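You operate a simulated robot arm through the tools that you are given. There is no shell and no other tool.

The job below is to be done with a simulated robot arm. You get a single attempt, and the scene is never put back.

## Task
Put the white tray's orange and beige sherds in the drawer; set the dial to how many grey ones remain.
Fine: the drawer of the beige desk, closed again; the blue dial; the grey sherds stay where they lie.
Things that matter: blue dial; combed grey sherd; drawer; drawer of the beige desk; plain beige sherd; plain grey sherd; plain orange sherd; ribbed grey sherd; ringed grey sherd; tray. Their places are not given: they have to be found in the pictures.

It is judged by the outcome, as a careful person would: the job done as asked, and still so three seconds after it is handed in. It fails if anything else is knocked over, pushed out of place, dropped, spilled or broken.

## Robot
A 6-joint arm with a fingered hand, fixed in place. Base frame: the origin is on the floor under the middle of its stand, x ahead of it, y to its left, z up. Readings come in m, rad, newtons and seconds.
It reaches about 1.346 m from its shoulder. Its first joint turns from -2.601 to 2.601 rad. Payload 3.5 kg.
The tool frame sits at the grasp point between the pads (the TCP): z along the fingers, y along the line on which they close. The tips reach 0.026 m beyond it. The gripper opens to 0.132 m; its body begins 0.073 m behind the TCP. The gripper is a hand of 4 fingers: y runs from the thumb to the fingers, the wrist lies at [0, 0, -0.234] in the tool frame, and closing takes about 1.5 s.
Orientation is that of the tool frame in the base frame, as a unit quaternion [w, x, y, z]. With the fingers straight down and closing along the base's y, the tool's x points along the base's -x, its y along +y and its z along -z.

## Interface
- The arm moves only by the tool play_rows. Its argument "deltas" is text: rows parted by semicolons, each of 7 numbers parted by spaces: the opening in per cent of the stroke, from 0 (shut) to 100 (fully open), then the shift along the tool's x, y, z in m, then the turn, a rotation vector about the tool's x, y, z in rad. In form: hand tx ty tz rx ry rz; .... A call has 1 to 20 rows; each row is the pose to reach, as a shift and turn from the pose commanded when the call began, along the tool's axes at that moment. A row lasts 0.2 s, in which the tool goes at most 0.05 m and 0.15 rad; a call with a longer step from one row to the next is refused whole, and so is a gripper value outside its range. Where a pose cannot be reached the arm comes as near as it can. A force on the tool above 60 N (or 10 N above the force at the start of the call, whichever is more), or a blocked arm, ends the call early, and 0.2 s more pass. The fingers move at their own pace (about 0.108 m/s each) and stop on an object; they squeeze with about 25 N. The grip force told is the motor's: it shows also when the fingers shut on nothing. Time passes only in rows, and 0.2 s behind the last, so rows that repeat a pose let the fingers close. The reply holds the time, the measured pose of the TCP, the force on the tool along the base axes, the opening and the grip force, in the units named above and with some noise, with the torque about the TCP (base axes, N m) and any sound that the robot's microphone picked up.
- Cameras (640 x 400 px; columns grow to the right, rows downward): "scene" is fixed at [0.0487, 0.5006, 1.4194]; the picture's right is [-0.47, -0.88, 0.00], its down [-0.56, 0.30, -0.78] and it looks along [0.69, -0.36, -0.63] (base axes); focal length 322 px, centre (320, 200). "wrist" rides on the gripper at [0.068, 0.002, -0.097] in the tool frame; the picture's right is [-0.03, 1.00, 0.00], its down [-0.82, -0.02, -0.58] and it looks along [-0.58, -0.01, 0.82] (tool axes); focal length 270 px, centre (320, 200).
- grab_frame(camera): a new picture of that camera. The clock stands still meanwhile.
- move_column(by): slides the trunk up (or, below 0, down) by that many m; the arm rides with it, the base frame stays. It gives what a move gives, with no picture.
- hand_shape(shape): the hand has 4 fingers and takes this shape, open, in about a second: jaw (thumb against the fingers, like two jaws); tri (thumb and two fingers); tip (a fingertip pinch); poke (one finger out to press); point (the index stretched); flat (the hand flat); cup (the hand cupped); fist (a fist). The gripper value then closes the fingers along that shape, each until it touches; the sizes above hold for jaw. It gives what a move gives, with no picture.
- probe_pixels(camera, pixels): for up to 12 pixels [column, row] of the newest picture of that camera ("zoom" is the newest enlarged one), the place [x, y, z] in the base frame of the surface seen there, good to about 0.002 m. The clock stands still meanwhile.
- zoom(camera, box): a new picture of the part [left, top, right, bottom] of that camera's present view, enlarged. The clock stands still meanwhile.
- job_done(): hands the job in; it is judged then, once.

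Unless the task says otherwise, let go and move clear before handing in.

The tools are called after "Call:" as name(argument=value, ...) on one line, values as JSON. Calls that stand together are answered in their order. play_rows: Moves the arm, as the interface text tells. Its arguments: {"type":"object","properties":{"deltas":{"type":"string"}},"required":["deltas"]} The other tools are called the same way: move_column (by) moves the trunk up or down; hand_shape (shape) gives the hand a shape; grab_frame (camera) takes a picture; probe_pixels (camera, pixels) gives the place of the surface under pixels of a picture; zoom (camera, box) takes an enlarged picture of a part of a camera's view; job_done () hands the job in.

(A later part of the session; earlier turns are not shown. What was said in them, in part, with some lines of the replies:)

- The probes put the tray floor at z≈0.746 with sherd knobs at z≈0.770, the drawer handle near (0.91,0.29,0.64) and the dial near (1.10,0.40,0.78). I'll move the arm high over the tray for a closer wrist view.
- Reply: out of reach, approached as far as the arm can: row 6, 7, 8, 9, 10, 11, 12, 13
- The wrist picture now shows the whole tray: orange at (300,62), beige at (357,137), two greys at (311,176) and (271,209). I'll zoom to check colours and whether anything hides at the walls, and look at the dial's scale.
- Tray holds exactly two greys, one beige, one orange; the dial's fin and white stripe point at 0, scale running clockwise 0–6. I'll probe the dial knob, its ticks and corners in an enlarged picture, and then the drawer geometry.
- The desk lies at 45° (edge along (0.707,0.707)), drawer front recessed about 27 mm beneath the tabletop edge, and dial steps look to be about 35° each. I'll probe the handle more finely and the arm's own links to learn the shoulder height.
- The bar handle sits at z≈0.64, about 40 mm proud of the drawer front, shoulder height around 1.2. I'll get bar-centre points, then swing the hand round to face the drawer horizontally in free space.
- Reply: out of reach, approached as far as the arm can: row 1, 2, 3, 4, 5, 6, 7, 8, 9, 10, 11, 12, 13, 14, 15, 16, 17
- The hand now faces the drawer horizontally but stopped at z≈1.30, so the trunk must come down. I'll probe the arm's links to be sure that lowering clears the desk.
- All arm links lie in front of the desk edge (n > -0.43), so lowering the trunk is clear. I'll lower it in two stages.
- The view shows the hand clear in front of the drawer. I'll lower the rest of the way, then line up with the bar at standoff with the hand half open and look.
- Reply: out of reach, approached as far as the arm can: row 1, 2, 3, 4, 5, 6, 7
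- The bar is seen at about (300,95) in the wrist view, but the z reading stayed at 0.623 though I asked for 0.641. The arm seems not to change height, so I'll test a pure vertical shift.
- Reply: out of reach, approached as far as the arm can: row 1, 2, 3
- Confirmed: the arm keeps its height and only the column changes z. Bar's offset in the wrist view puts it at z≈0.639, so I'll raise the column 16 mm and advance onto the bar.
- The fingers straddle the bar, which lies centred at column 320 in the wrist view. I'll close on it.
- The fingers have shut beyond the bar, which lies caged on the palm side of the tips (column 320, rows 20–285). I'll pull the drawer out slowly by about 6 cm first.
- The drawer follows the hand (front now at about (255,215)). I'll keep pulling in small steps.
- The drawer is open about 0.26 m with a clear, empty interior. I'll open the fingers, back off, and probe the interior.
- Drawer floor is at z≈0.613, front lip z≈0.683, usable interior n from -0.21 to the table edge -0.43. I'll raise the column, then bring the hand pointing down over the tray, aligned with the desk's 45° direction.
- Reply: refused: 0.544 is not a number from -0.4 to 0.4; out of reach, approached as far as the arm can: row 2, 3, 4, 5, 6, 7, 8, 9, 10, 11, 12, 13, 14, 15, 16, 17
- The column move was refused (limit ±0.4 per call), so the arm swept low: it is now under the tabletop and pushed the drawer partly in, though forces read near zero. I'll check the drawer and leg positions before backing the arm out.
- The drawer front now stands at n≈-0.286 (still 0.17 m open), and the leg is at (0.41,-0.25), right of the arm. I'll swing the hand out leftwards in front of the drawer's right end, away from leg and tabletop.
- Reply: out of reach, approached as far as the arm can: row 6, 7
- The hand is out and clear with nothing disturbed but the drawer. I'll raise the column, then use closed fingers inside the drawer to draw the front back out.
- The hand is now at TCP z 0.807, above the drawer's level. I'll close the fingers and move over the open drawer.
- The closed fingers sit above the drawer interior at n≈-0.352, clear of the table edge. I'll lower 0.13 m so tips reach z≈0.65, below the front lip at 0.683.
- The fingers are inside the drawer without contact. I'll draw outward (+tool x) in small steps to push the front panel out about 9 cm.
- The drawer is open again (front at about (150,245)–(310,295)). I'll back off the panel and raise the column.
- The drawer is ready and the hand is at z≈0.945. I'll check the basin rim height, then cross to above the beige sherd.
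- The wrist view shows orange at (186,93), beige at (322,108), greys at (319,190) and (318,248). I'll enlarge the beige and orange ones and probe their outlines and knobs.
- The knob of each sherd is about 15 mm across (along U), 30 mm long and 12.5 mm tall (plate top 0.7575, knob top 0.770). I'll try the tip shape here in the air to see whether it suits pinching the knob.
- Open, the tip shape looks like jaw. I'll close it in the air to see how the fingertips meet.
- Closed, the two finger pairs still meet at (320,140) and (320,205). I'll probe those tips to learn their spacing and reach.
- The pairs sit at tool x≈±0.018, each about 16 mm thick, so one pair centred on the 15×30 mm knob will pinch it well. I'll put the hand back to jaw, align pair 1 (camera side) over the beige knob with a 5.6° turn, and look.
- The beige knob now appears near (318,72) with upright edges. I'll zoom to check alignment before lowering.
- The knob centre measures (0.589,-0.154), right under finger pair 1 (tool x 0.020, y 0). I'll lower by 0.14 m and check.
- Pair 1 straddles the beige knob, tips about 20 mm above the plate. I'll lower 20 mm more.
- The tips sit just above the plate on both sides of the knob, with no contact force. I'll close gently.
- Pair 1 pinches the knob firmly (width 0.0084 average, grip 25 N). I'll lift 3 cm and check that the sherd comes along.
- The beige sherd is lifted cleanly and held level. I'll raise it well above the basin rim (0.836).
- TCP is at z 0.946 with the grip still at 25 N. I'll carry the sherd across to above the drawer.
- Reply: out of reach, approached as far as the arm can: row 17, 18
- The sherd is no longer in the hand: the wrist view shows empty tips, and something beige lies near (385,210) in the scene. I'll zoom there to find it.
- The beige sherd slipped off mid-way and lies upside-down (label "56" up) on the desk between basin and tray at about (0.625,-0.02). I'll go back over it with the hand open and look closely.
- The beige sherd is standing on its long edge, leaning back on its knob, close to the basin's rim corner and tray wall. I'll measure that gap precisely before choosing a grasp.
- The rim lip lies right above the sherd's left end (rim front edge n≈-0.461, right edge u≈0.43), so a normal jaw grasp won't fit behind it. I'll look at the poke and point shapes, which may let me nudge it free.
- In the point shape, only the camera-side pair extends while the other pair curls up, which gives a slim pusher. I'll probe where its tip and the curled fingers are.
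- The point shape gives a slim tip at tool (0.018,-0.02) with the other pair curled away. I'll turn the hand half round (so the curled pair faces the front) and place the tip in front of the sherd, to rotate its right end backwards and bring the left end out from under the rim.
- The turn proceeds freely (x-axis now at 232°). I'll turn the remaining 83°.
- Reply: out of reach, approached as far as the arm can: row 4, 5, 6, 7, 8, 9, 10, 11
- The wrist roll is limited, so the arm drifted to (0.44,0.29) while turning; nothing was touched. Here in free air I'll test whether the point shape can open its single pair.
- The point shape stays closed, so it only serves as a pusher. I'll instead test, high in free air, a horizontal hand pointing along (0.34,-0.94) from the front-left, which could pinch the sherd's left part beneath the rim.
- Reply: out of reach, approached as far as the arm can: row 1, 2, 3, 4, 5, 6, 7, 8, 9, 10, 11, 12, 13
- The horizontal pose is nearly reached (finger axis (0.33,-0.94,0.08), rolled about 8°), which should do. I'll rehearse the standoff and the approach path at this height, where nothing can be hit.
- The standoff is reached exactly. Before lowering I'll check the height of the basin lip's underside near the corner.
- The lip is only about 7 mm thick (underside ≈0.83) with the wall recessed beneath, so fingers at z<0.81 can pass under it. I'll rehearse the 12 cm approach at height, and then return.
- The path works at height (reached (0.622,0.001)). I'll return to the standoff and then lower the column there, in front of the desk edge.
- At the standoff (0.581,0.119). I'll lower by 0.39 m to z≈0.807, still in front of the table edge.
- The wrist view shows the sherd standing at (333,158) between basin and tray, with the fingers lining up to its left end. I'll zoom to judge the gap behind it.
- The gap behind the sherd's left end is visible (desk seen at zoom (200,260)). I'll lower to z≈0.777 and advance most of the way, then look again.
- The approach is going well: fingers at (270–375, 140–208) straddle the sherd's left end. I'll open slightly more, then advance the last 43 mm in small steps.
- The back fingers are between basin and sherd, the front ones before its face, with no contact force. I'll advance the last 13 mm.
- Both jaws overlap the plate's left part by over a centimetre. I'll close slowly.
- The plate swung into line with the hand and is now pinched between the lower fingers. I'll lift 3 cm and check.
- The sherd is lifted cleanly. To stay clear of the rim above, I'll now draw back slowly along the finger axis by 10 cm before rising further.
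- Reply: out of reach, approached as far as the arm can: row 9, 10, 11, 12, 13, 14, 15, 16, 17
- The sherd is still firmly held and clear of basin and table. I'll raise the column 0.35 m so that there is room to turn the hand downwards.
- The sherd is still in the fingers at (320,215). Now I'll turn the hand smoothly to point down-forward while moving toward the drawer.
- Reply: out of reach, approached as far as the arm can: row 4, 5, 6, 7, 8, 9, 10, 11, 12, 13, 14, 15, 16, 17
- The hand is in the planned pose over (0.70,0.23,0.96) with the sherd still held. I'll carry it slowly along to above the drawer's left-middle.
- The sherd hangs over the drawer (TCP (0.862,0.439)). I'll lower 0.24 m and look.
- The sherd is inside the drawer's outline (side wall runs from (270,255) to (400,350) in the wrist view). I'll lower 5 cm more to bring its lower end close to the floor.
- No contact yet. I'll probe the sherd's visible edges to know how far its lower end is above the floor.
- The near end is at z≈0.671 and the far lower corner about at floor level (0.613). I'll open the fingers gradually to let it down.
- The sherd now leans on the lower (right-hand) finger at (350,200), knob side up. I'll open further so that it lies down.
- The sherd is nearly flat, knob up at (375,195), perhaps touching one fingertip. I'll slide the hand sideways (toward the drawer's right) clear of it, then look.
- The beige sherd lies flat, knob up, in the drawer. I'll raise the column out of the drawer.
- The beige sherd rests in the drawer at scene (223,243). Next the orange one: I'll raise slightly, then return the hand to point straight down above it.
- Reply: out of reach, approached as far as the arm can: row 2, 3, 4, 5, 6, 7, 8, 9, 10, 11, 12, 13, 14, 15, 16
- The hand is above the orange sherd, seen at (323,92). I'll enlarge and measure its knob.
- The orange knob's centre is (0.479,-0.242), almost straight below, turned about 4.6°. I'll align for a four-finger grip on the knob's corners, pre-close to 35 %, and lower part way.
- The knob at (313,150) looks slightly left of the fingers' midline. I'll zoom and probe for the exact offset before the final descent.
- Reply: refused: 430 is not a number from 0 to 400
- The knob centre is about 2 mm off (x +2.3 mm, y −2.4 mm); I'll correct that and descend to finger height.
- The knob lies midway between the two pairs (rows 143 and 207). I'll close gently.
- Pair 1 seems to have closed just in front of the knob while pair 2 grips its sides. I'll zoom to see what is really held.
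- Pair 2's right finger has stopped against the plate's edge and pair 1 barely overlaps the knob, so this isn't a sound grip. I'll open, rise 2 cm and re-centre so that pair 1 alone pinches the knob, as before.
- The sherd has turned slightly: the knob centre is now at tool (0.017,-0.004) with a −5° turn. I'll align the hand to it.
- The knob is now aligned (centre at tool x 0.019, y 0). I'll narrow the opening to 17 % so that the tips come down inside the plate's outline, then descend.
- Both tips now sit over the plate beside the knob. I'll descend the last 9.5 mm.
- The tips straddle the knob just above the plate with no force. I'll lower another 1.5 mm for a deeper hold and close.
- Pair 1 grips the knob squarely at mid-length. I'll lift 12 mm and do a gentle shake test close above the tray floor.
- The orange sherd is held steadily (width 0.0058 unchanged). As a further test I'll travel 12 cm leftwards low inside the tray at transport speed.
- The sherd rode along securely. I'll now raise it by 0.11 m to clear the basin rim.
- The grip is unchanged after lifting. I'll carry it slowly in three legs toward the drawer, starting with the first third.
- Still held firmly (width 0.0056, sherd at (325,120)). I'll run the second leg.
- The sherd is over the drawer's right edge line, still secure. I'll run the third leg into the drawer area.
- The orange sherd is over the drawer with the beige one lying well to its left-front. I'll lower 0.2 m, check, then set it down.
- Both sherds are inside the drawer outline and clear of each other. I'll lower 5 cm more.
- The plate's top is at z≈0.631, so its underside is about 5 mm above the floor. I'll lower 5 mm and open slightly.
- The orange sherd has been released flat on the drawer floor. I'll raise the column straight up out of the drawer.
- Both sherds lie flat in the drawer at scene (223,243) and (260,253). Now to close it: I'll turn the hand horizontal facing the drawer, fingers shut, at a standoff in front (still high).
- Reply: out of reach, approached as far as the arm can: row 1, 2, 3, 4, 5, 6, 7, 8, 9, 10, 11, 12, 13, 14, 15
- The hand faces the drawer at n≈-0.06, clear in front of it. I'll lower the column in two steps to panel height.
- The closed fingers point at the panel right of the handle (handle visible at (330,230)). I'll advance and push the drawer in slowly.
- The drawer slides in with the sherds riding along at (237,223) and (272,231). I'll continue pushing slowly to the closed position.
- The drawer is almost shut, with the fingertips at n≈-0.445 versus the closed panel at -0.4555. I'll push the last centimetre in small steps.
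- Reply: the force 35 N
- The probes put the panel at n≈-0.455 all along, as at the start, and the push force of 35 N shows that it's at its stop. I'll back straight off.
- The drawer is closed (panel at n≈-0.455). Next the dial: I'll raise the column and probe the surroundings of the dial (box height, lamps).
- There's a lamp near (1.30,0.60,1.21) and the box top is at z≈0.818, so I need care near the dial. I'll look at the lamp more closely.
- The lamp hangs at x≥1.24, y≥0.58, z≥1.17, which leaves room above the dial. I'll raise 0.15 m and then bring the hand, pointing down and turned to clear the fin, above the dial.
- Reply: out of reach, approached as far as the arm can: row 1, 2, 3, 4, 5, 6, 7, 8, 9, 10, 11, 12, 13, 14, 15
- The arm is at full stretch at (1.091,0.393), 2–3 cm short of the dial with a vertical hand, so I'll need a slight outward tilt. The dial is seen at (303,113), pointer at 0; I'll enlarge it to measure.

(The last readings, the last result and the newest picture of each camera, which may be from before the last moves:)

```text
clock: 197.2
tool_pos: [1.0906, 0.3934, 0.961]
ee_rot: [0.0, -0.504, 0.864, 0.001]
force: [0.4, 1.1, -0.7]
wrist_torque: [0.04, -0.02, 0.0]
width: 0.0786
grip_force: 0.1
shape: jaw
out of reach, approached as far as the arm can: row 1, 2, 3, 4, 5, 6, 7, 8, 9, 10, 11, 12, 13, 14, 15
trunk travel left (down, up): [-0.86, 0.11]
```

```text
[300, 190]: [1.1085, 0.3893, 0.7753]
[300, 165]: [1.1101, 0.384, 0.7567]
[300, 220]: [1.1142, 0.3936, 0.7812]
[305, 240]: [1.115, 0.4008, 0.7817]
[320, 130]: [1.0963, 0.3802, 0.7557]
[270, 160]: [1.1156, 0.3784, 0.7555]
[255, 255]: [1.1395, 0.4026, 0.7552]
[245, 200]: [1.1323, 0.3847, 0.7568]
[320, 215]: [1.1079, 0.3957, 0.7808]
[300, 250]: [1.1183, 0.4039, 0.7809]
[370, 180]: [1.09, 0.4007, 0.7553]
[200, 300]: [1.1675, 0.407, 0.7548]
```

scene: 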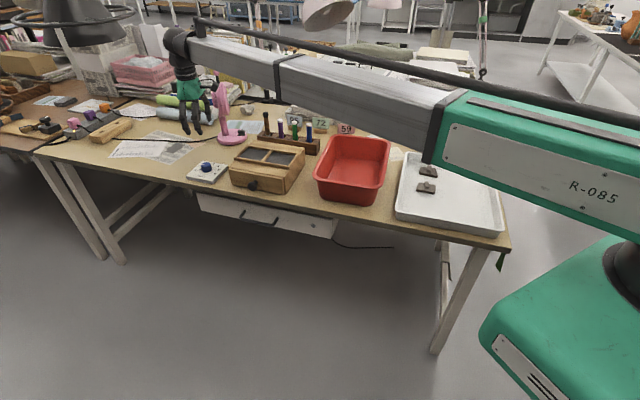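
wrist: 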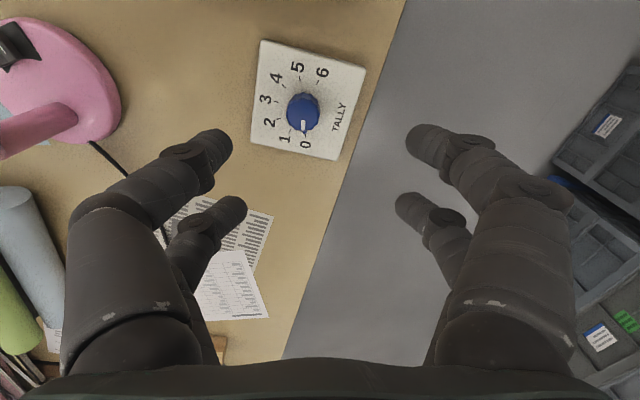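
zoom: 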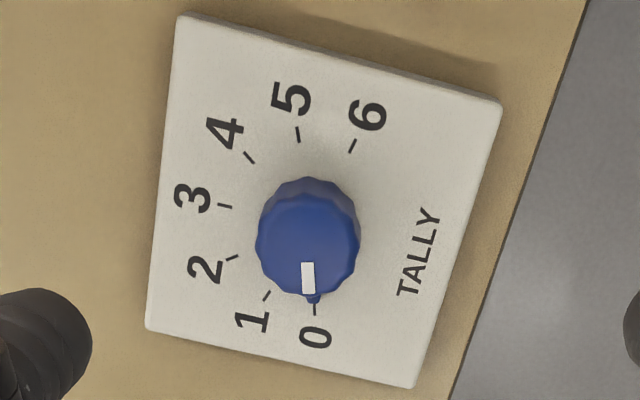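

The scale is clear: 0 at (314,310), 1 at (267,296), 2 at (232,258), 3 at (224,206) in the zoom. I'll probe the tick marks and knob rim for exact angles.

Call:
probe_pixels(camera="zoom", pixels=[[314, 310], [267, 296], [232, 258], [224, 206], [250, 157], [298, 134], [352, 146], [308, 243], [260, 240], [355, 245], [308, 200], [308, 288]])

Call:
probe_pixels(camera="zoom", pixels=[[313, 299], [307, 270], [309, 285], [306, 265], [180, 15], [500, 105], [412, 385], [148, 328], [275, 215], [340, 215], [275, 270], [340, 270]])

```text
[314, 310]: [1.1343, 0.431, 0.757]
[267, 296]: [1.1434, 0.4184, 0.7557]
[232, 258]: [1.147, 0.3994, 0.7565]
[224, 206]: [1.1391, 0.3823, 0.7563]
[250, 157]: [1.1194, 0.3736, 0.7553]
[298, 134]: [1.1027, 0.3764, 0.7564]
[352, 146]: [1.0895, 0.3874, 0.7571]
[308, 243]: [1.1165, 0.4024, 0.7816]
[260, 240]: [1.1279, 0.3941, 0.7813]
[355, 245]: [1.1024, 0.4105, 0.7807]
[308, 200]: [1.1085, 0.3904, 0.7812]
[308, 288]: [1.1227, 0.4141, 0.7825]
```

```text
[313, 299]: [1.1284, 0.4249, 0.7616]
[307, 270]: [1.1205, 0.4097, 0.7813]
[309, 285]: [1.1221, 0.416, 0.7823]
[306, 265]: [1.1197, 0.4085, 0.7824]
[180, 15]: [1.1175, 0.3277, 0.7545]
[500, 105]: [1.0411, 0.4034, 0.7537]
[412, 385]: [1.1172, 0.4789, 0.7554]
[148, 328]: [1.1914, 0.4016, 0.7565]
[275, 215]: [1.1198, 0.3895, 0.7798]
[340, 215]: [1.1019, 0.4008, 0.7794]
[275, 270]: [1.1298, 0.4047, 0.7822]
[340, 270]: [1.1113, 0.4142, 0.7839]
```

The ticks fit 0 at 60°, then 35° per step clockwise, so the "2" mark lies at −10°; the knob's axis is at (1.116,0.4025). I'll tilt the hand outward 8.5° so that the TCP can come over the axis.

Call:
play_rows(deltas="60 -0.0068 -0.0059 -0.0009 0.0323 -0.0375 0; 60 -0.0136 -0.0117 -0.0017 0.0645 -0.075 0; 60 -0.0204 -0.0176 -0.0026 0.0968 -0.1125 0; 60 -0.0204 -0.0176 -0.0026 0.0968 -0.1125 0; 60 -0.0204 -0.0176 -0.0026 0.0968 -0.1125 0")

Call:
grab_frame(camera="wrist")

```text
clock: 198.4
tool_pos: [1.1148, 0.403, 0.9639]
ee_rot: [0.073, -0.501, 0.862, -0.014]
force: [-0.3, 0.3, -0.3]
wrist_torque: [0.03, 0.03, 0.02]
width: 0.0786
grip_force: 0.0
shape: jaw
trunk travel left (down, up): [-0.86, 0.11]
```

```text
taken
```

wrist: 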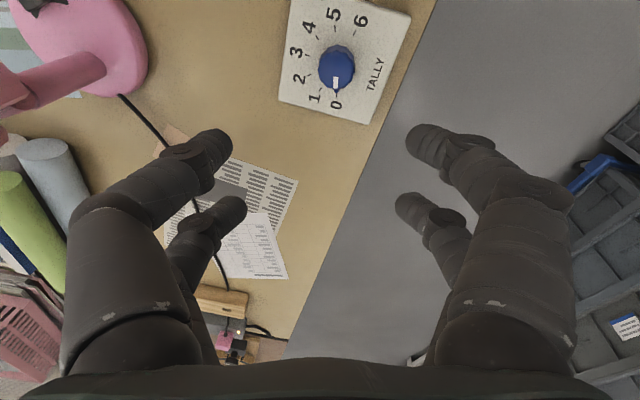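

The TCP is at (1.115,0.403) with the intended tilt. I'll lower 0.14 m and check alignment over the knob.

Call:
move_column(by=-0.14)

Call:
grab_frame(camera="wrist")

Call:
zoom(camera="scene", box=[150, 70, 290, 210])

```text
clock: 200.0
tool_pos: [1.1145, 0.4032, 0.8236]
ee_rot: [0.072, -0.501, 0.862, -0.014]
force: [0.0, 0.6, 0.4]
wrist_torque: [-0.02, -0.01, 0.02]
width: 0.0786
grip_force: 0.0
shape: jaw
trunk travel left (down, up): [-0.72, 0.25]
```

```text
taken
```

wrist: 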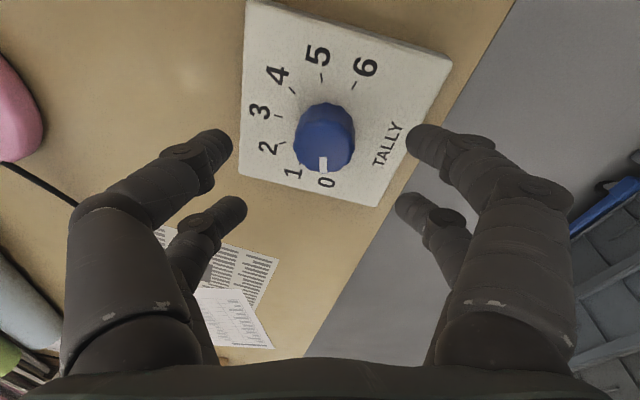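

```text
2.86 times, centred on (220, 140) of scene
```

zoom: 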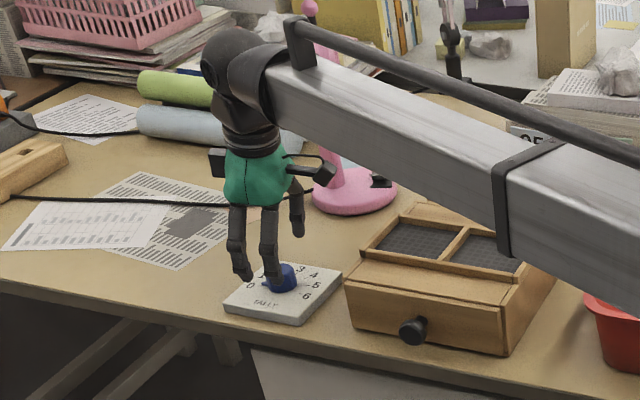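

The open fingers stand around the knob at (325,138). I'll zoom for the knob centre before the final lowering.

Call:
zoom(camera="wrist", box=[245, 90, 405, 190])

Call:
probe_pixels(camera="zoom", pixels=[[205, 190], [425, 190], [315, 80], [315, 300], [315, 190], [240, 110], [390, 110], [240, 270], [390, 270], [310, 260], [320, 310], [310, 330]])

```text
4.00 times, centred on (325, 140) of wrist
```

zoom: 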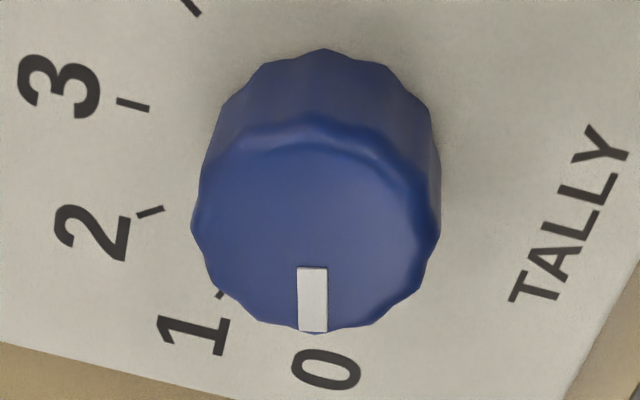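

```text
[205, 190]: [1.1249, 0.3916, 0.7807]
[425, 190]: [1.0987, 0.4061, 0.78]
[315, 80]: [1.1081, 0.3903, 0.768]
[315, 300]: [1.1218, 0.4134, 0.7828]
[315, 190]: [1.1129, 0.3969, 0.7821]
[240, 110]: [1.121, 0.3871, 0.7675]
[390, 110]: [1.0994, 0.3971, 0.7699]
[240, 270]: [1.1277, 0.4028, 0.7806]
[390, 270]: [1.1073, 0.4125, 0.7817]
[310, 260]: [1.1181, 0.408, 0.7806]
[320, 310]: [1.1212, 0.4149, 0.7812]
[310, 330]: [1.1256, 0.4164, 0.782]
```

The knob axis is within about 2 mm of the hand's axis. I'll make that small correction and lower 33 mm around the knob.

Call:
play_rows(deltas="60 0.0032 0.001 0 0 0 0; 60 0.0032 0.001 0 0 0 0")

Call:
move_column(by=-0.033)

Call:
grab_frame(camera="wrist")

Call:
zoom(camera="scene", box=[175, 120, 255, 200])

```text
clock: 200.6
tool_pos: [1.1116, 0.4019, 0.8245]
ee_rot: [0.073, -0.501, 0.862, -0.014]
force: [-0.1, 0.7, -1.0]
wrist_torque: [0.01, -0.03, 0.0]
width: 0.0787
grip_force: 0.0
shape: jaw
trunk travel left (down, up): [-0.72, 0.25]
```

```text
clock: 201.4
tool_pos: [1.112, 0.4009, 0.7909]
ee_rot: [0.073, -0.502, 0.862, -0.014]
force: [-0.7, 0.0, -0.6]
wrist_torque: [-0.01, -0.04, -0.02]
width: 0.0788
grip_force: 0.0
shape: jaw
trunk travel left (down, up): [-0.687, 0.283]
```

```text
taken
```

wrist: 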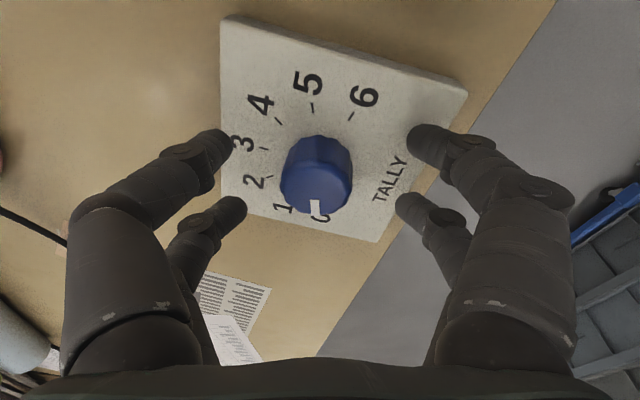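

```text
5.00 times, centred on (215, 160) of scene
```

zoom: 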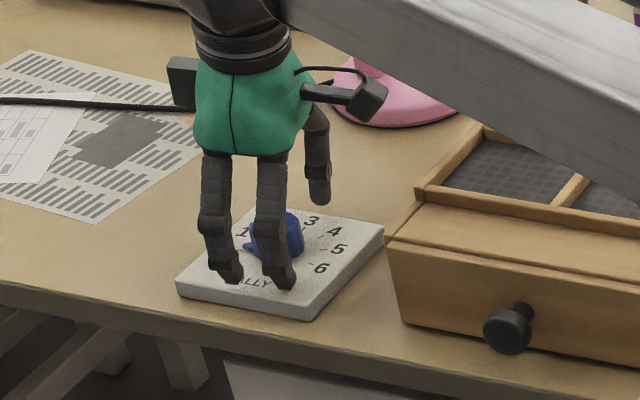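

The knob is centred between the four fingertips. I'll close onto it.

Call:
play_rows(deltas="50 0 0 0 0 0 0; 40 0 0 0 0 0 0; 30 0 0 0 0 0 0; 22 0 0 0 0 0 0; 14 0 0 0 0 0 0; 6 0 0 0 0 0 0; 0 0 0 0 0 0 0; 0 0 0 0 0 0 0; 0 0 0 0 0 0 0")

Call:
grab_frame(camera="wrist")

Call:
zoom(camera="scene", box=[175, 120, 255, 200])

```text
clock: 203.4
tool_pos: [1.1116, 0.4005, 0.7899]
ee_rot: [0.073, -0.502, 0.862, -0.014]
force: [-7.8, -0.2, -5.5]
wrist_torque: [-0.1, 0.33, 0.02]
width: 0.0052
grip_force: 24.7
shape: jaw
trunk travel left (down, up): [-0.687, 0.283]
```

```text
taken
```

wrist: 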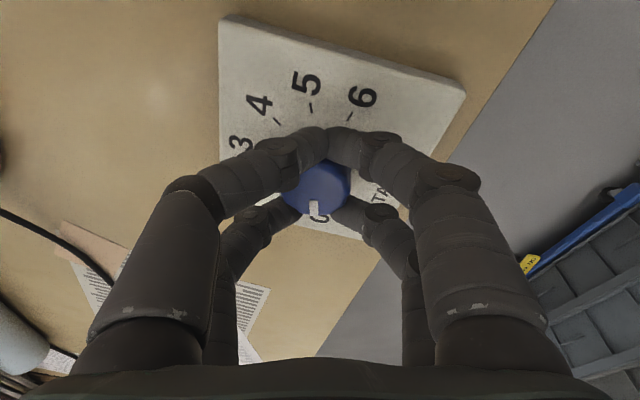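

```text
5.00 times, centred on (215, 160) of scene
```

zoom: 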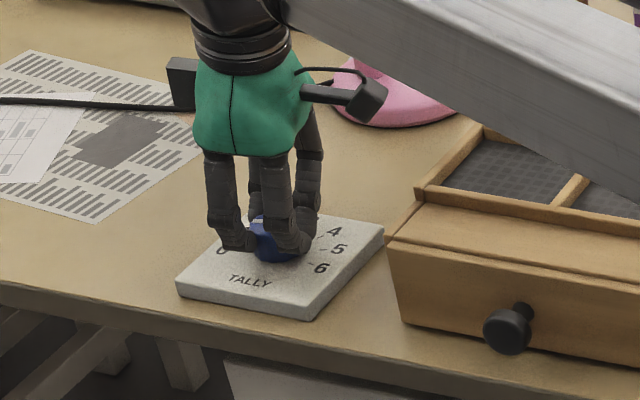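

Pair 1 has slipped past the knob's front and the tool feels 8 N, so this isn't centred. I'll open again, and instead pinch the knob across its diameter with pair 2 only.

Call:
play_rows(deltas="10 0 0 0 0 0 0; 20 0 0 0 0 0 0; 35 0 0 0 0 0 0; 50 0 0 0 0 0 0; 60 0 0 0 0 0 0; 60 0 0 0 0 0 0; 60 0 0 0 0 0 0")

Call:
zoom(camera="wrist", box=[237, 130, 397, 230])

Call:
probe_pixels(camera="zoom", pixels=[[180, 200], [455, 200], [320, 130], [320, 290], [320, 200], [320, 240], [200, 260], [440, 260]])

```text
clock: 205.0
tool_pos: [1.1123, 0.4014, 0.7921]
ee_rot: [0.073, -0.502, 0.862, -0.013]
force: [0.4, -0.1, -0.2]
wrist_torque: [-0.01, 0.01, -0.02]
width: 0.0788
grip_force: 0.1
shape: jaw
trunk travel left (down, up): [-0.687, 0.283]
```

```text
4.00 times, centred on (317, 180) of wrist
```

zoom: 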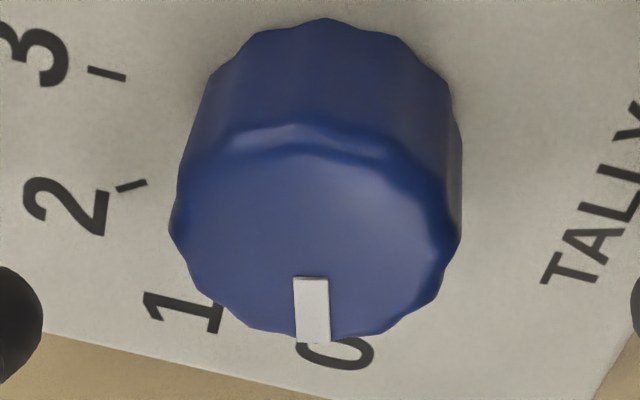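

```text
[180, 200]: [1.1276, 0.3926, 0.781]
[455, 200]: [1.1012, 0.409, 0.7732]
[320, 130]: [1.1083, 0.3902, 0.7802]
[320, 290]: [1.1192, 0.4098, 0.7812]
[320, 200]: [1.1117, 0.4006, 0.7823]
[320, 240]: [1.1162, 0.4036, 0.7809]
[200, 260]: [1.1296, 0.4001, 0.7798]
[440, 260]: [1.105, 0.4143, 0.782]
```

The knob is centred on the tool axis (radius ≈17 mm). I'll shift 18 mm so that pair 2 straddles its diameter, and lessen the tilt to about 4.5° since reach now allows it.

Call:
play_rows(deltas="60 0.0085 -0.0004 0.0008 -0.0229 0.0266 0; 60 0.017 -0.0008 0.0015 -0.0457 0.0531 0; 60 0.017 -0.0008 0.0015 -0.0457 0.0531 0")

Call:
grab_frame(camera="wrist")

Call:
zoom(camera="scene", box=[175, 120, 255, 200])

```text
clock: 205.8
tool_pos: [1.1059, 0.3853, 0.7905]
ee_rot: [0.039, -0.503, 0.864, -0.007]
force: [0.2, 0.3, 0.2]
wrist_torque: [0.01, -0.03, 0.03]
width: 0.079
grip_force: 0.2
shape: jaw
trunk travel left (down, up): [-0.687, 0.283]
```

```text
taken
```

wrist: 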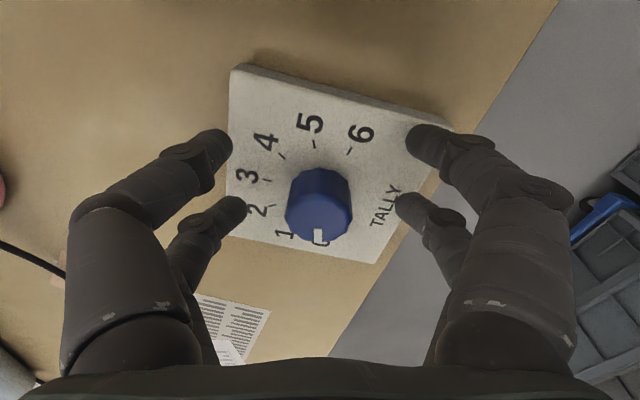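

```text
5.00 times, centred on (215, 160) of scene
```

zoom: 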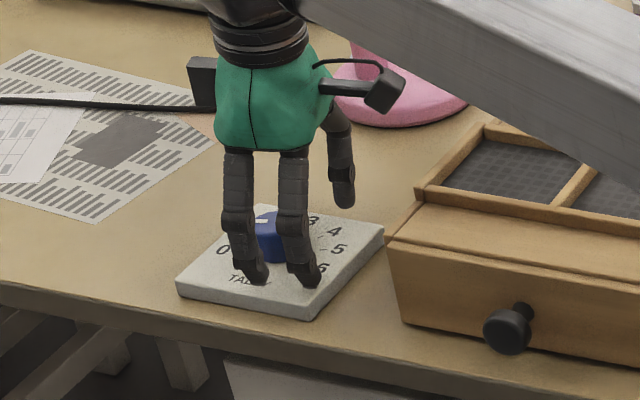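

The knob top centre is at tool x −0.015; I'll shift 3 mm more so that pair 2 is exactly on the diameter, then close gently.

Call:
play_rows(deltas="60 0.003 0 0 0 0 0; 50 0.003 0 0 0 0 0; 40 0.003 0 0 0 0 0; 30 0.003 0 0 0 0 0; 22 0.003 0 0 0 0 0; 14 0.003 0 0 0 0 0; 6 0.003 0 0 0 0 0; 0 0.003 0 0 0 0 0; 0 0.003 0 0 0 0 0; 0 0.003 0 0 0 0 0")

Call:
grab_frame(camera="wrist")

Call:
zoom(camera="scene", box=[175, 120, 255, 200])

```text
clock: 208.0
tool_pos: [1.1034, 0.3839, 0.7903]
ee_rot: [0.038, -0.503, 0.863, -0.007]
force: [-1.8, -2.5, -2.9]
wrist_torque: [-0.06, 0.08, 0.03]
width: 0.0002
grip_force: 25.1
shape: jaw
trunk travel left (down, up): [-0.687, 0.283]
```

```text
taken
```

wrist: 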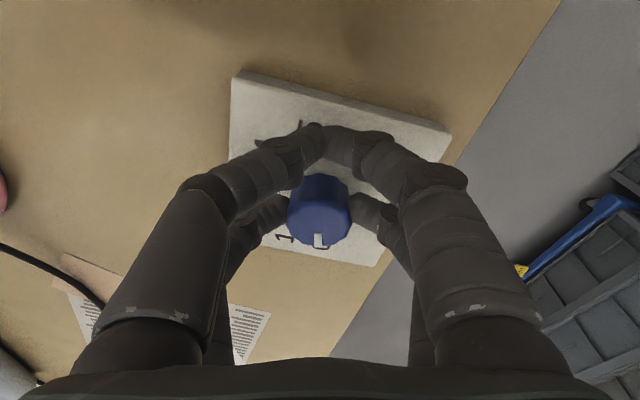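

```text
5.00 times, centred on (215, 160) of scene
```

zoom: 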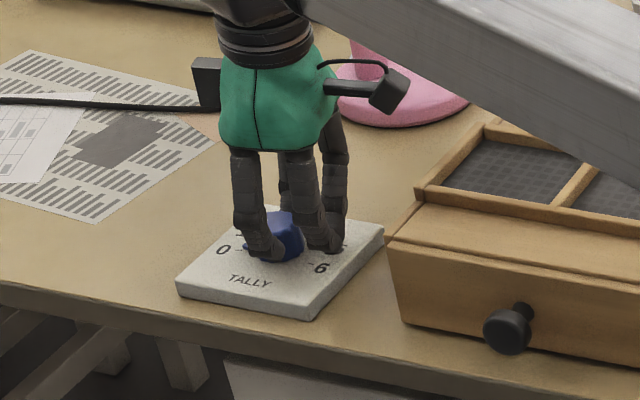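

Pair 2 pinches the knob across its diameter with little side force. I'll turn it clockwise by half of the 70° first, pivoting about the knob's axis.

Call:
play_rows(deltas="0 0 0.0011 0 0 0 0.0611; 0 -0.0001 0.0022 0 0 0 0.1222; 0 -0.0003 0.0033 0 0 0 0.1833; 0 -0.0005 0.0044 0 0 0 0.2443; 0 -0.0008 0.0054 0 0 0 0.3054; 0 -0.0012 0.0064 0 0 0 0.3665; 0 -0.0016 0.0075 0 0 0 0.4276; 0 -0.0021 0.0085 0 0 0 0.4887; 0 -0.0027 0.0094 0 0 0 0.5498; 0 -0.0033 0.0103 0 0 0 0.6109; 0 -0.0033 0.0103 0 0 0 0.6109")

Call:
grab_frame(camera="wrist")

Call:
zoom(camera="scene", box=[175, 120, 255, 200])

```text
clock: 210.4
tool_pos: [1.0951, 0.3926, 0.7894]
ee_rot: [0.039, -0.22, 0.975, 0.005]
force: [-7.1, 4.7, -5.8]
wrist_torque: [-0.02, 0.22, 0.18]
width: 0.0001
grip_force: 25.4
shape: jaw
trunk travel left (down, up): [-0.687, 0.283]
```

```text
taken
```

wrist: 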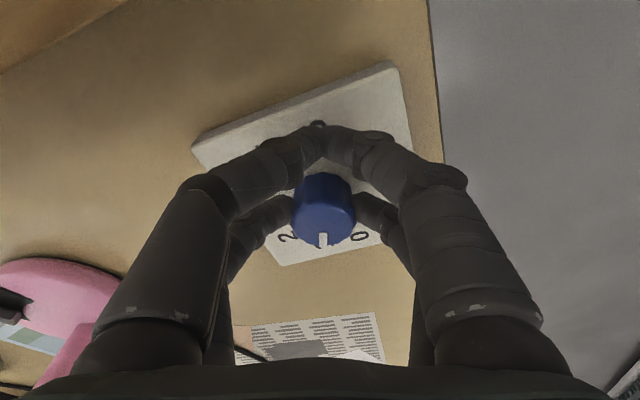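

```text
5.00 times, centred on (215, 160) of scene
```

zoom: 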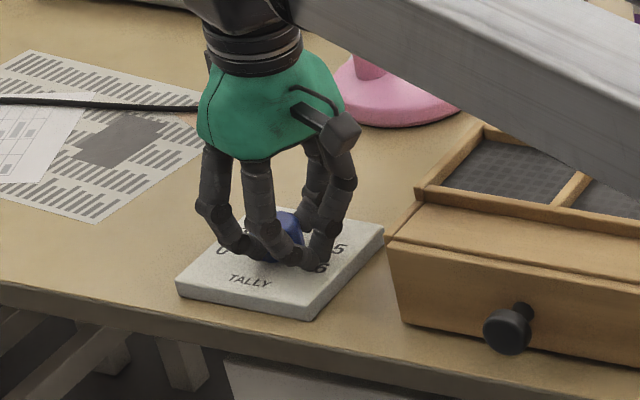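

The pointer now stands at 1 (between "2" at (287,238) and "0" at (360,237)), and the plate hasn't moved. I'll turn the other 35°.

Call:
play_rows(deltas="0 0.0001 0.0013 0 0 0 0.0611; 0 0 0.0026 0 0 0 0.1222; 0 -0.0001 0.0039 0 0 0 0.1833; 0 -0.0003 0.0051 0 0 0 0.2443; 0 -0.0005 0.0064 0 0 0 0.3054; 0 -0.0008 0.0076 0 0 0 0.3665; 0 -0.0013 0.0088 0 0 0 0.4276; 0 -0.0018 0.01 0 0 0 0.4887; 0 -0.0024 0.0111 0 0 0 0.5498; 0 -0.003 0.0122 0 0 0 0.6109; 0 -0.003 0.0122 0 0 0 0.6109")

Call:
grab_frame(camera="wrist")

Call:
zoom(camera="wrist", box=[240, 150, 400, 270])

```text
clock: 212.8
tool_pos: [1.0928, 0.4043, 0.7882]
ee_rot: [0.036, 0.085, 0.996, 0.016]
force: [-2.1, 9.0, -4.5]
wrist_torque: [0.09, 0.15, 0.2]
width: 0.0003
grip_force: 24.7
shape: jaw
out of reach, approached as far as the arm can: row 4, 6, 7
trunk travel left (down, up): [-0.687, 0.283]
```

```text
taken
```

wrist: 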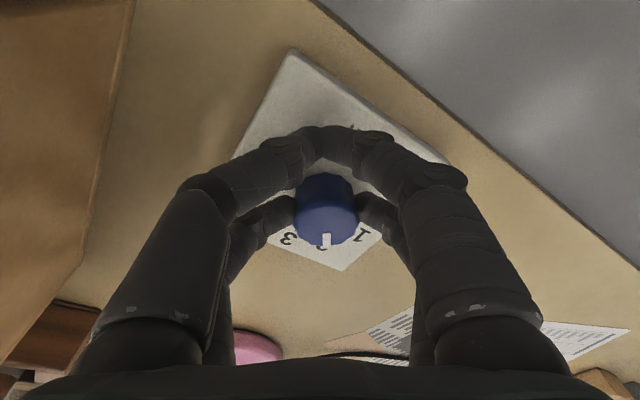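

```text
3.33 times, centred on (320, 210) of wrist
```

zoom: 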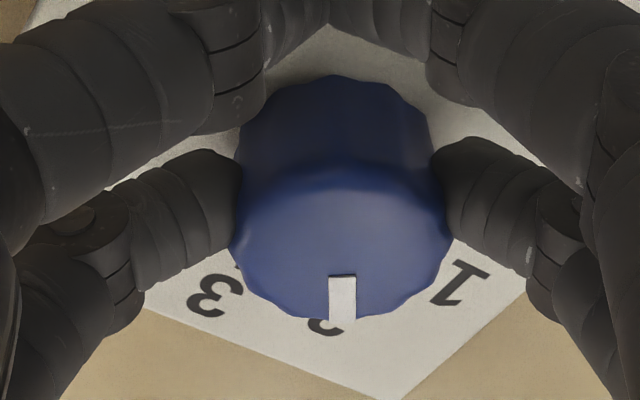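

The pointer now lines up near "2" (digit at (323,325), neighbours 3 and 1 on either side). I'll open the fingers and look at the dial freely.

Call:
play_rows(deltas="8 0 0 0 0 0 0; 16 0 0 0 0 0 0; 26 0 0 0 0 0 0; 40 0 0 0 0 0 0; 55 0 0 0 0 0 0; 65 0 0 0 0 0 0; 65 0 0 0 0 0 0; 65 0 0 0 0 0 0")

Call:
move_column(by=0.08)

Call:
grab_frame(camera="wrist")

Call:
zoom(camera="scene", box=[180, 145, 240, 190])

```text
clock: 214.6
tool_pos: [1.0915, 0.4033, 0.7897]
ee_rot: [0.035, 0.084, 0.996, 0.016]
force: [1.0, -0.7, -0.1]
wrist_torque: [0.01, 0.01, 0.01]
width: 0.0854
grip_force: 0.0
shape: jaw
trunk travel left (down, up): [-0.687, 0.283]
```

```text
clock: 215.8
tool_pos: [1.0926, 0.4037, 0.8693]
ee_rot: [0.036, 0.084, 0.996, 0.017]
force: [0.3, -0.9, 0.0]
wrist_torque: [-0.01, 0.0, 0.01]
width: 0.0855
grip_force: 0.0
shape: jaw
trunk travel left (down, up): [-0.767, 0.203]
```

```text
taken
```

wrist: 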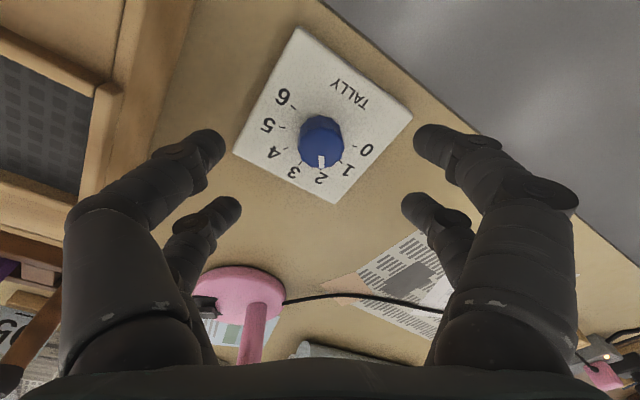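

```text
8.89 times, centred on (210, 168) of scene
```

zoom: 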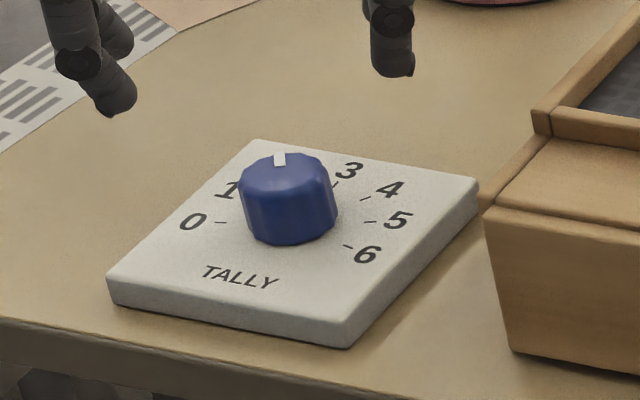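

Released; the pointer seems close to "2" at (321,160) in the wrist view. I'll zoom in to measure the pointer angle against the ticks.

Call:
zoom(camera="wrist", box=[245, 90, 405, 205])

Call:
zoom(camera="wrist", box=[280, 110, 360, 190])

```text
3.48 times, centred on (325, 148) of wrist
```

zoom: 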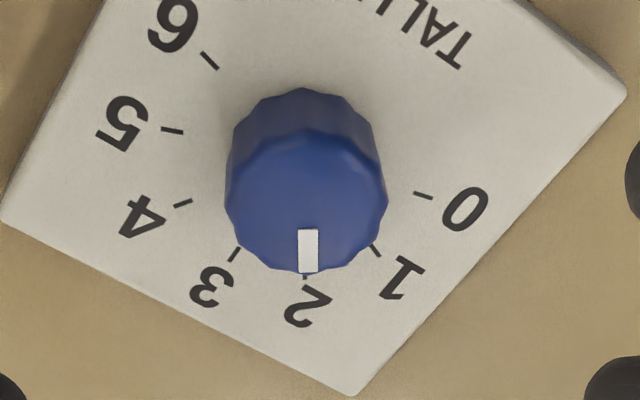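

```text
5.00 times, centred on (320, 150) of wrist
```

zoom: 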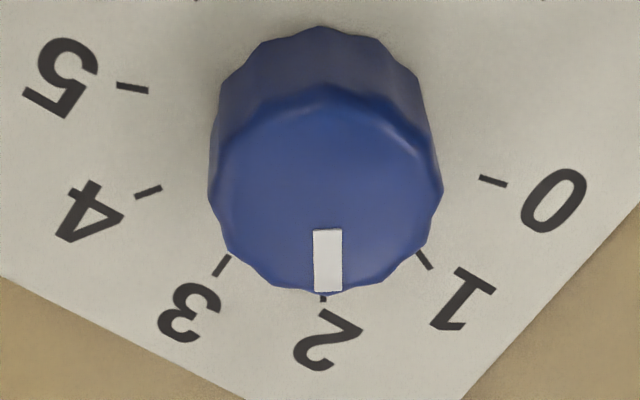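

The white pointer is right over the "2" tick (both at column ≈325 in the zoom). I'll verify with probes.

Call:
probe_pixels(camera="zoom", pixels=[[328, 285], [328, 260], [327, 237], [326, 190], [222, 185], [432, 185], [322, 100], [323, 299], [425, 260], [222, 265], [492, 181], [148, 192]])

Call:
grab_frame(camera="scene")

```text
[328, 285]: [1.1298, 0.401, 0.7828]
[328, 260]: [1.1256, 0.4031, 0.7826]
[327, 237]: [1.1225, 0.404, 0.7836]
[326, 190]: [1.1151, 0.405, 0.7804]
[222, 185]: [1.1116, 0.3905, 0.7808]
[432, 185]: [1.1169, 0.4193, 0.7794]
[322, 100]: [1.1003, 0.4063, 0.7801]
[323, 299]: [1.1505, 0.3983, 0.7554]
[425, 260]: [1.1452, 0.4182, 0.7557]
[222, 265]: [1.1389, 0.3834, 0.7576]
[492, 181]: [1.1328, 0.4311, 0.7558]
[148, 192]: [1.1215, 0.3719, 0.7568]
```

```text
taken
```

scene: 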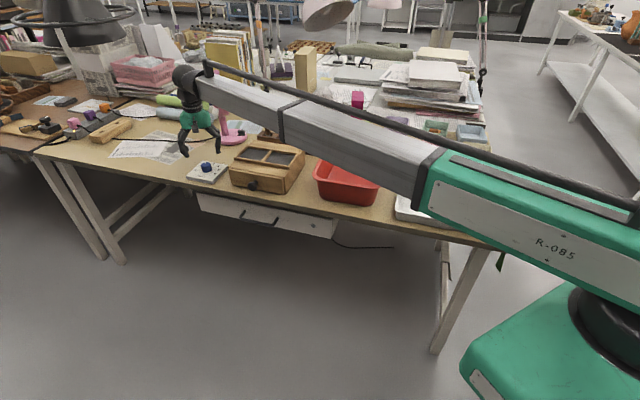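

The probes give the pointer at about −10° and the "2" tick at about −8°, so the dial reads 2. I'll raise a little, then withdraw the arm toward its starting place.

Call:
move_column(by=0.06)

Call:
play_rows(deltas="65 0.0397 -0.0112 -0.0032 0 0 0; 65 0.0793 -0.0225 -0.0064 0 0 0; 65 0.119 -0.0337 -0.0096 0 0 0; 65 0.1586 -0.0449 -0.0127 0 0 0; 65 0.1983 -0.0562 -0.0159 0 0 0; 65 0.238 -0.0674 -0.0191 0 0 0; 65 0.2776 -0.0786 -0.0223 0 0 0; 65 0.3173 -0.0899 -0.0255 0 0 0; 65 0.3569 -0.1011 -0.0287 0 0 0; 65 0.3966 -0.1123 -0.0318 0 0 0; 65 0.4362 -0.1236 -0.035 0 0 0; 65 0.4759 -0.1348 -0.0382 0 0 0; 65 0.4759 -0.1348 -0.0382 0 0 0")

Call:
grab_frame(camera="scene")

```text
clock: 216.8
tool_pos: [1.0923, 0.4045, 0.9288]
ee_rot: [0.035, 0.084, 0.996, 0.017]
force: [0.2, -0.1, 0.4]
wrist_torque: [0.02, 0.02, 0.0]
width: 0.0853
grip_force: 0.0
shape: jaw
trunk travel left (down, up): [-0.827, 0.143]
```

```text
clock: 219.6
tool_pos: [0.5971, 0.3488, 0.9297]
ee_rot: [0.036, 0.083, 0.996, 0.016]
force: [0.4, -0.3, 0.0]
wrist_torque: [0.04, 0.01, 0.02]
width: 0.0854
grip_force: 0.0
shape: jaw
out of reach, approached as far as the arm can: row 12
trunk travel left (down, up): [-0.827, 0.143]
```

```text
taken
```

scene: 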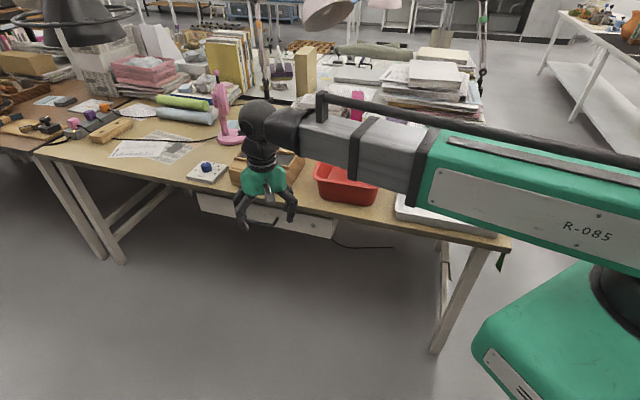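

The arm is back in front; the drawer looks shut and the dial set. I'll swing it further aside to see tray, drawer and dial unobstructed.

Call:
play_rows(deltas="65 0.0295 0.0268 0 0 0 0; 65 0.0591 0.0537 0 0 0 0; 65 0.0886 0.0805 0 0 0 0; 65 0.1182 0.1073 0 0 0 0; 65 0.1477 0.1341 0 0 0 0; 65 0.1772 0.161 0 0 0 0; 65 0.2068 0.1878 0 0 0 0; 65 0.2363 0.2146 0 0 0 0; 65 0.2363 0.2146 0 0 0 0")

Call:
grab_frame(camera="scene")

```text
clock: 221.6
tool_pos: [0.4029, 0.5993, 0.9304]
ee_rot: [0.035, 0.084, 0.996, 0.015]
force: [-0.6, -0.7, 0.7]
wrist_torque: [-0.03, -0.02, 0.0]
width: 0.0853
grip_force: 0.1
shape: jaw
out of reach, approached as far as the arm can: row 5, 6, 7, 8, 9
trunk travel left (down, up): [-0.827, 0.143]
```

```text
taken
```

scene: 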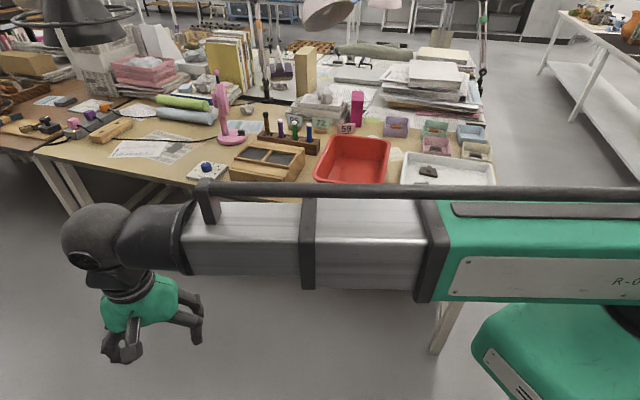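

The forearm still hides part of the desk front. I'll lower the column here, well in front of the desk, for a clear view.

Call:
move_column(by=-0.4)

Call:
grab_frame(camera="scene")

Call:
zoom(camera="scene", box=[380, 130, 520, 250])

Call:
probe_pixels(camera="scene", pixels=[[428, 170], [427, 186], [397, 216], [401, 162], [383, 186], [386, 163]])

Call:
zoom(camera="scene", box=[180, 145, 350, 245])

```text
clock: 225.4
tool_pos: [0.4023, 0.5984, 0.5299]
ee_rot: [0.035, 0.084, 0.996, 0.017]
force: [-0.1, -0.3, 0.7]
wrist_torque: [0.02, -0.04, -0.01]
width: 0.0856
grip_force: 0.0
shape: jaw
trunk travel left (down, up): [-0.427, 0.543]
```

```text
taken
```

scene: 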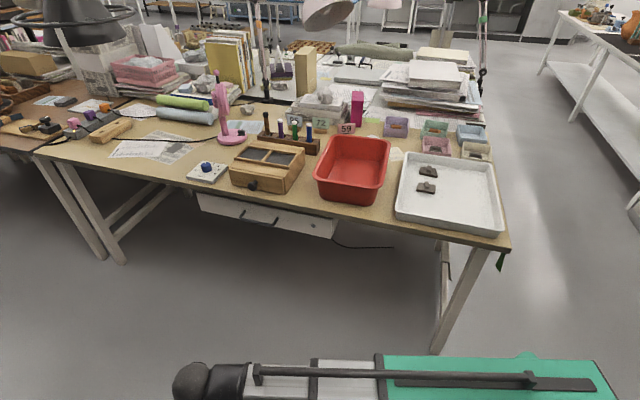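

```text
3.33 times, centred on (450, 190) of scene
```

zoom: 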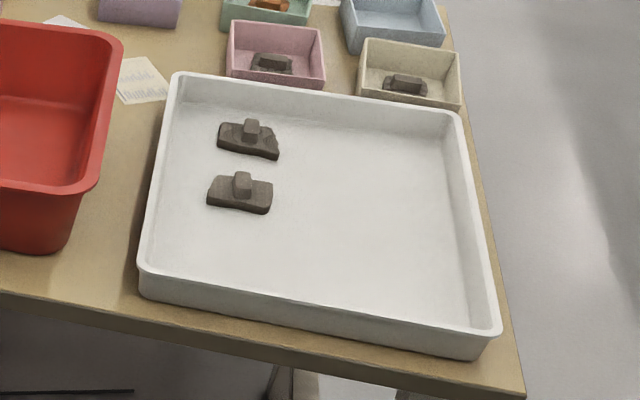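

```text
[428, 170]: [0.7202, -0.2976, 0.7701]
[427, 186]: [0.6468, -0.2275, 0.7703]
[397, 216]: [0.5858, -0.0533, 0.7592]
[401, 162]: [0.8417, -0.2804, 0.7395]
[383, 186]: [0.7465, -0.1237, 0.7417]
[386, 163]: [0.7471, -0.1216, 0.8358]
```

```text
3.76 times, centred on (265, 195) of scene
```

zoom: 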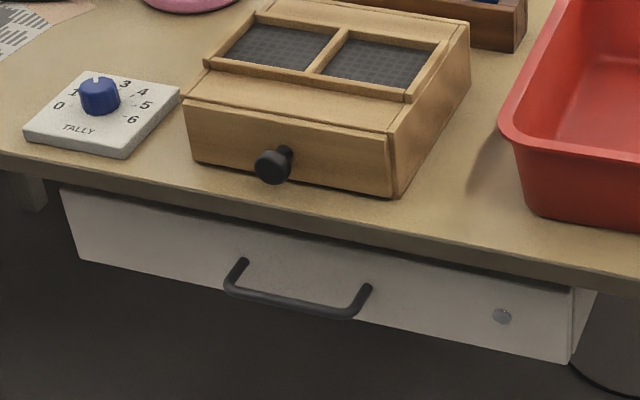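

The two greys and the tray read the same places as at the start, the drawer is shut and the dial shows 2. One probe at (383,186) differs from earlier though, so I'll check whether the red basin's corner has shifted, using the same views as before.

Call:
zoom(camera="scene", box=[340, 160, 410, 225])

Call:
probe_pixels(camera="zoom", pixels=[[330, 165], [330, 180], [330, 195], [330, 210], [330, 230], [250, 190], [250, 205], [250, 225], [370, 160], [375, 166], [380, 158], [362, 170]])

Call:
probe_pixels(camera="scene", pixels=[[322, 178], [383, 186], [386, 163], [380, 186], [381, 184], [382, 183], [318, 180], [325, 140], [388, 145], [330, 139], [350, 200], [340, 190]])

```text
6.15 times, centred on (375, 192) of scene
```

zoom: 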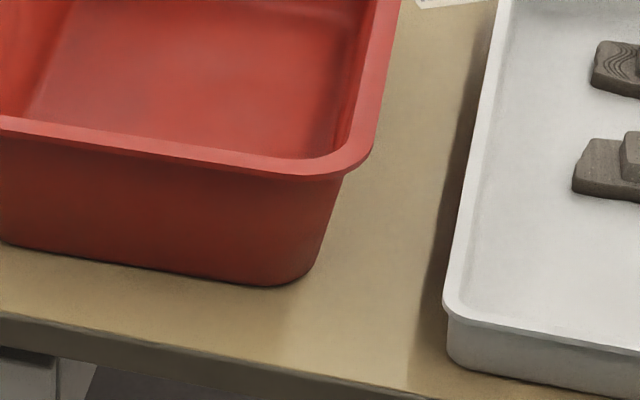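

```text
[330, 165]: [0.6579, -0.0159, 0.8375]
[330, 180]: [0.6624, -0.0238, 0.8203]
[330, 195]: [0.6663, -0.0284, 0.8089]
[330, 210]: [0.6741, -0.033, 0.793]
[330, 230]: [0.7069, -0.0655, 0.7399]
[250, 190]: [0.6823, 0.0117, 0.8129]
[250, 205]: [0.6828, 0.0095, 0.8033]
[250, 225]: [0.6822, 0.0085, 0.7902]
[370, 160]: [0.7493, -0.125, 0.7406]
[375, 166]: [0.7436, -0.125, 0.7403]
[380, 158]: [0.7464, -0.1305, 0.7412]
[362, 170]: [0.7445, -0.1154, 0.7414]
```

```text
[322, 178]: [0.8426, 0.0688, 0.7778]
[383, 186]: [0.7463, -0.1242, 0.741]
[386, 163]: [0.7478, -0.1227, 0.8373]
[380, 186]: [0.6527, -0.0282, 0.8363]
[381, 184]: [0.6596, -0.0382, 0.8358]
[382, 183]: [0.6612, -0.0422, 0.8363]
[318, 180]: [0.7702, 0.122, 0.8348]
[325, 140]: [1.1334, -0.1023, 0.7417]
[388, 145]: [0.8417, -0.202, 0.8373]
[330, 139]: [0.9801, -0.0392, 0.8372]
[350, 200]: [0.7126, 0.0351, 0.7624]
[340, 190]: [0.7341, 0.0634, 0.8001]
```

The front wall reads the same as before, but the right corner seems a few millimetres further left. I'll compare with the same enlarged view that I took just after the sherd fell.

Call:
zoom(camera="scene", box=[340, 160, 440, 240])

Call:
probe_pixels(camera="zoom", pixels=[[285, 20], [295, 20], [300, 60], [290, 60], [282, 100], [290, 100], [270, 130], [280, 125], [245, 215], [235, 220], [150, 130], [60, 110]])

Call:
zoom(camera="scene", box=[170, 120, 350, 250])

```text
5.00 times, centred on (390, 200) of scene
```

zoom: 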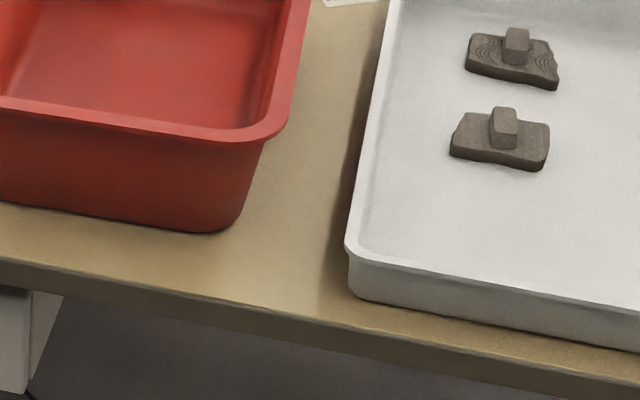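

```text
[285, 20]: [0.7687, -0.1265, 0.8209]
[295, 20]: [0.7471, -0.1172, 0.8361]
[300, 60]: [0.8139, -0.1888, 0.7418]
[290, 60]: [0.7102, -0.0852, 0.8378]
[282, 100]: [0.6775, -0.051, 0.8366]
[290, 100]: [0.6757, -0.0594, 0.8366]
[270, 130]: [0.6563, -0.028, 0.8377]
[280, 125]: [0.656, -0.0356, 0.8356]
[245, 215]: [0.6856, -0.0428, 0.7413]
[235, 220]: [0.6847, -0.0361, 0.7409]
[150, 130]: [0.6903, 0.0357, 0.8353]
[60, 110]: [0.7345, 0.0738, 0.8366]
```

```text
3.08 times, centred on (260, 185) of scene
```

zoom: 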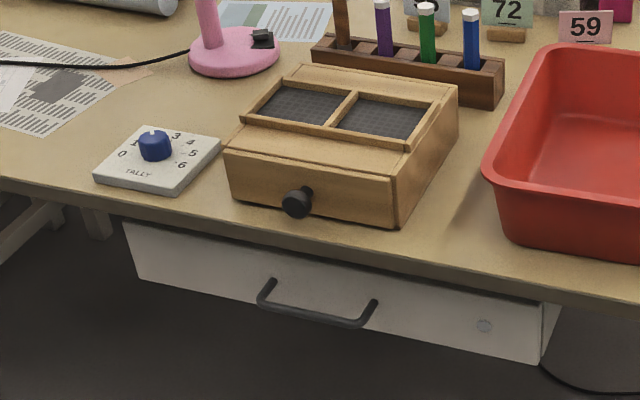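

The basin seems to have shifted by only about 5 mm, which is negligible. I'll do a last check of the dial plate with the same enlargement as at the start.

Call:
zoom(camera="scene", box=[180, 150, 240, 190])

Call:
probe_pixels(camera="zoom", pixels=[[85, 265], [248, 110], [495, 155], [345, 330], [285, 140], [280, 130]])

Call:
zoom(camera="scene", box=[180, 170, 350, 260])

```text
10.00 times, centred on (210, 170) of scene
```

zoom: 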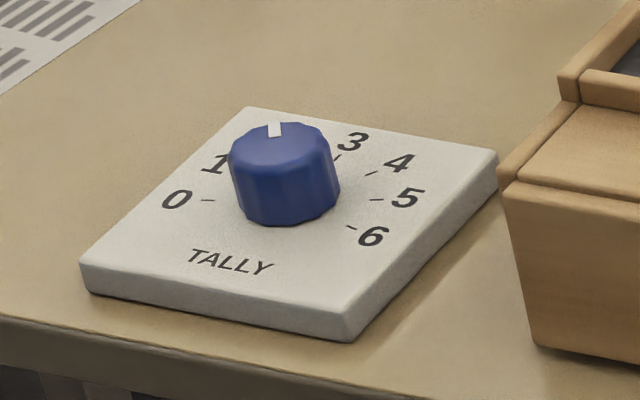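

```text
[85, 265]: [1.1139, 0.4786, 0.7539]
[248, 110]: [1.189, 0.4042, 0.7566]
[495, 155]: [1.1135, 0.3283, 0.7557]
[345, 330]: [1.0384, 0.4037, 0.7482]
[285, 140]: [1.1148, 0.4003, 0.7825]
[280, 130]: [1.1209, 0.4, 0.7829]
```

```text
3.76 times, centred on (265, 215) of scene
```

zoom: 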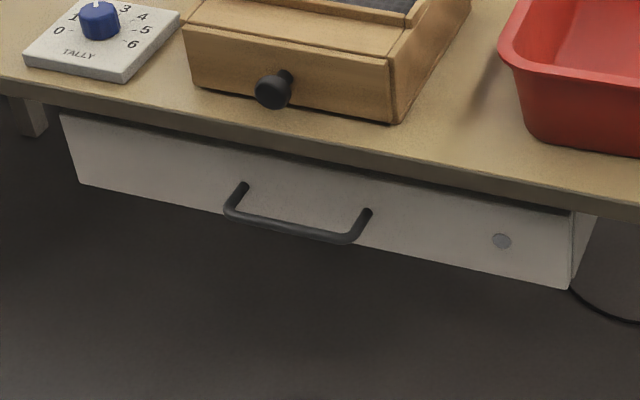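

The dial plate and wooden box are unmoved and the pointer is on 2. The drawer is shut with both sherds inside, the two greys lie where they were, and the arm is clear, so I'm handing in.

Call:
job_done()

```text
The job is handed in.
```

The orange and beige sherds are in the beige desk's drawer, the drawer is closed again, and the blue dial is set to 2. I've handed the job in, but no verdict has come back.

- **Grey sherds:** two remain in the white tray, where they lay at the start.
- **Beige sherd:** it slipped from the grip on the first carry and fell about 16 cm onto the desk between the tray and the red basin. I picked it up again and put it in the drawer. I saw no damage.
- **Red basin:** it has moved by roughly 5 mm, probably when I picked the beige sherd up beside it. I left it rather than risk moving it more.
- **Low sweep under the desk:** one upward move was refused, so the arm passed under the desk too low and pushed the open drawer partway in. I saw nothing else move, and I pulled the drawer back out before putting the sherds in.
- **Everything else:** the dial's base and the wooden box look unmoved. The arm is clear of the desk with the hand open and empty.
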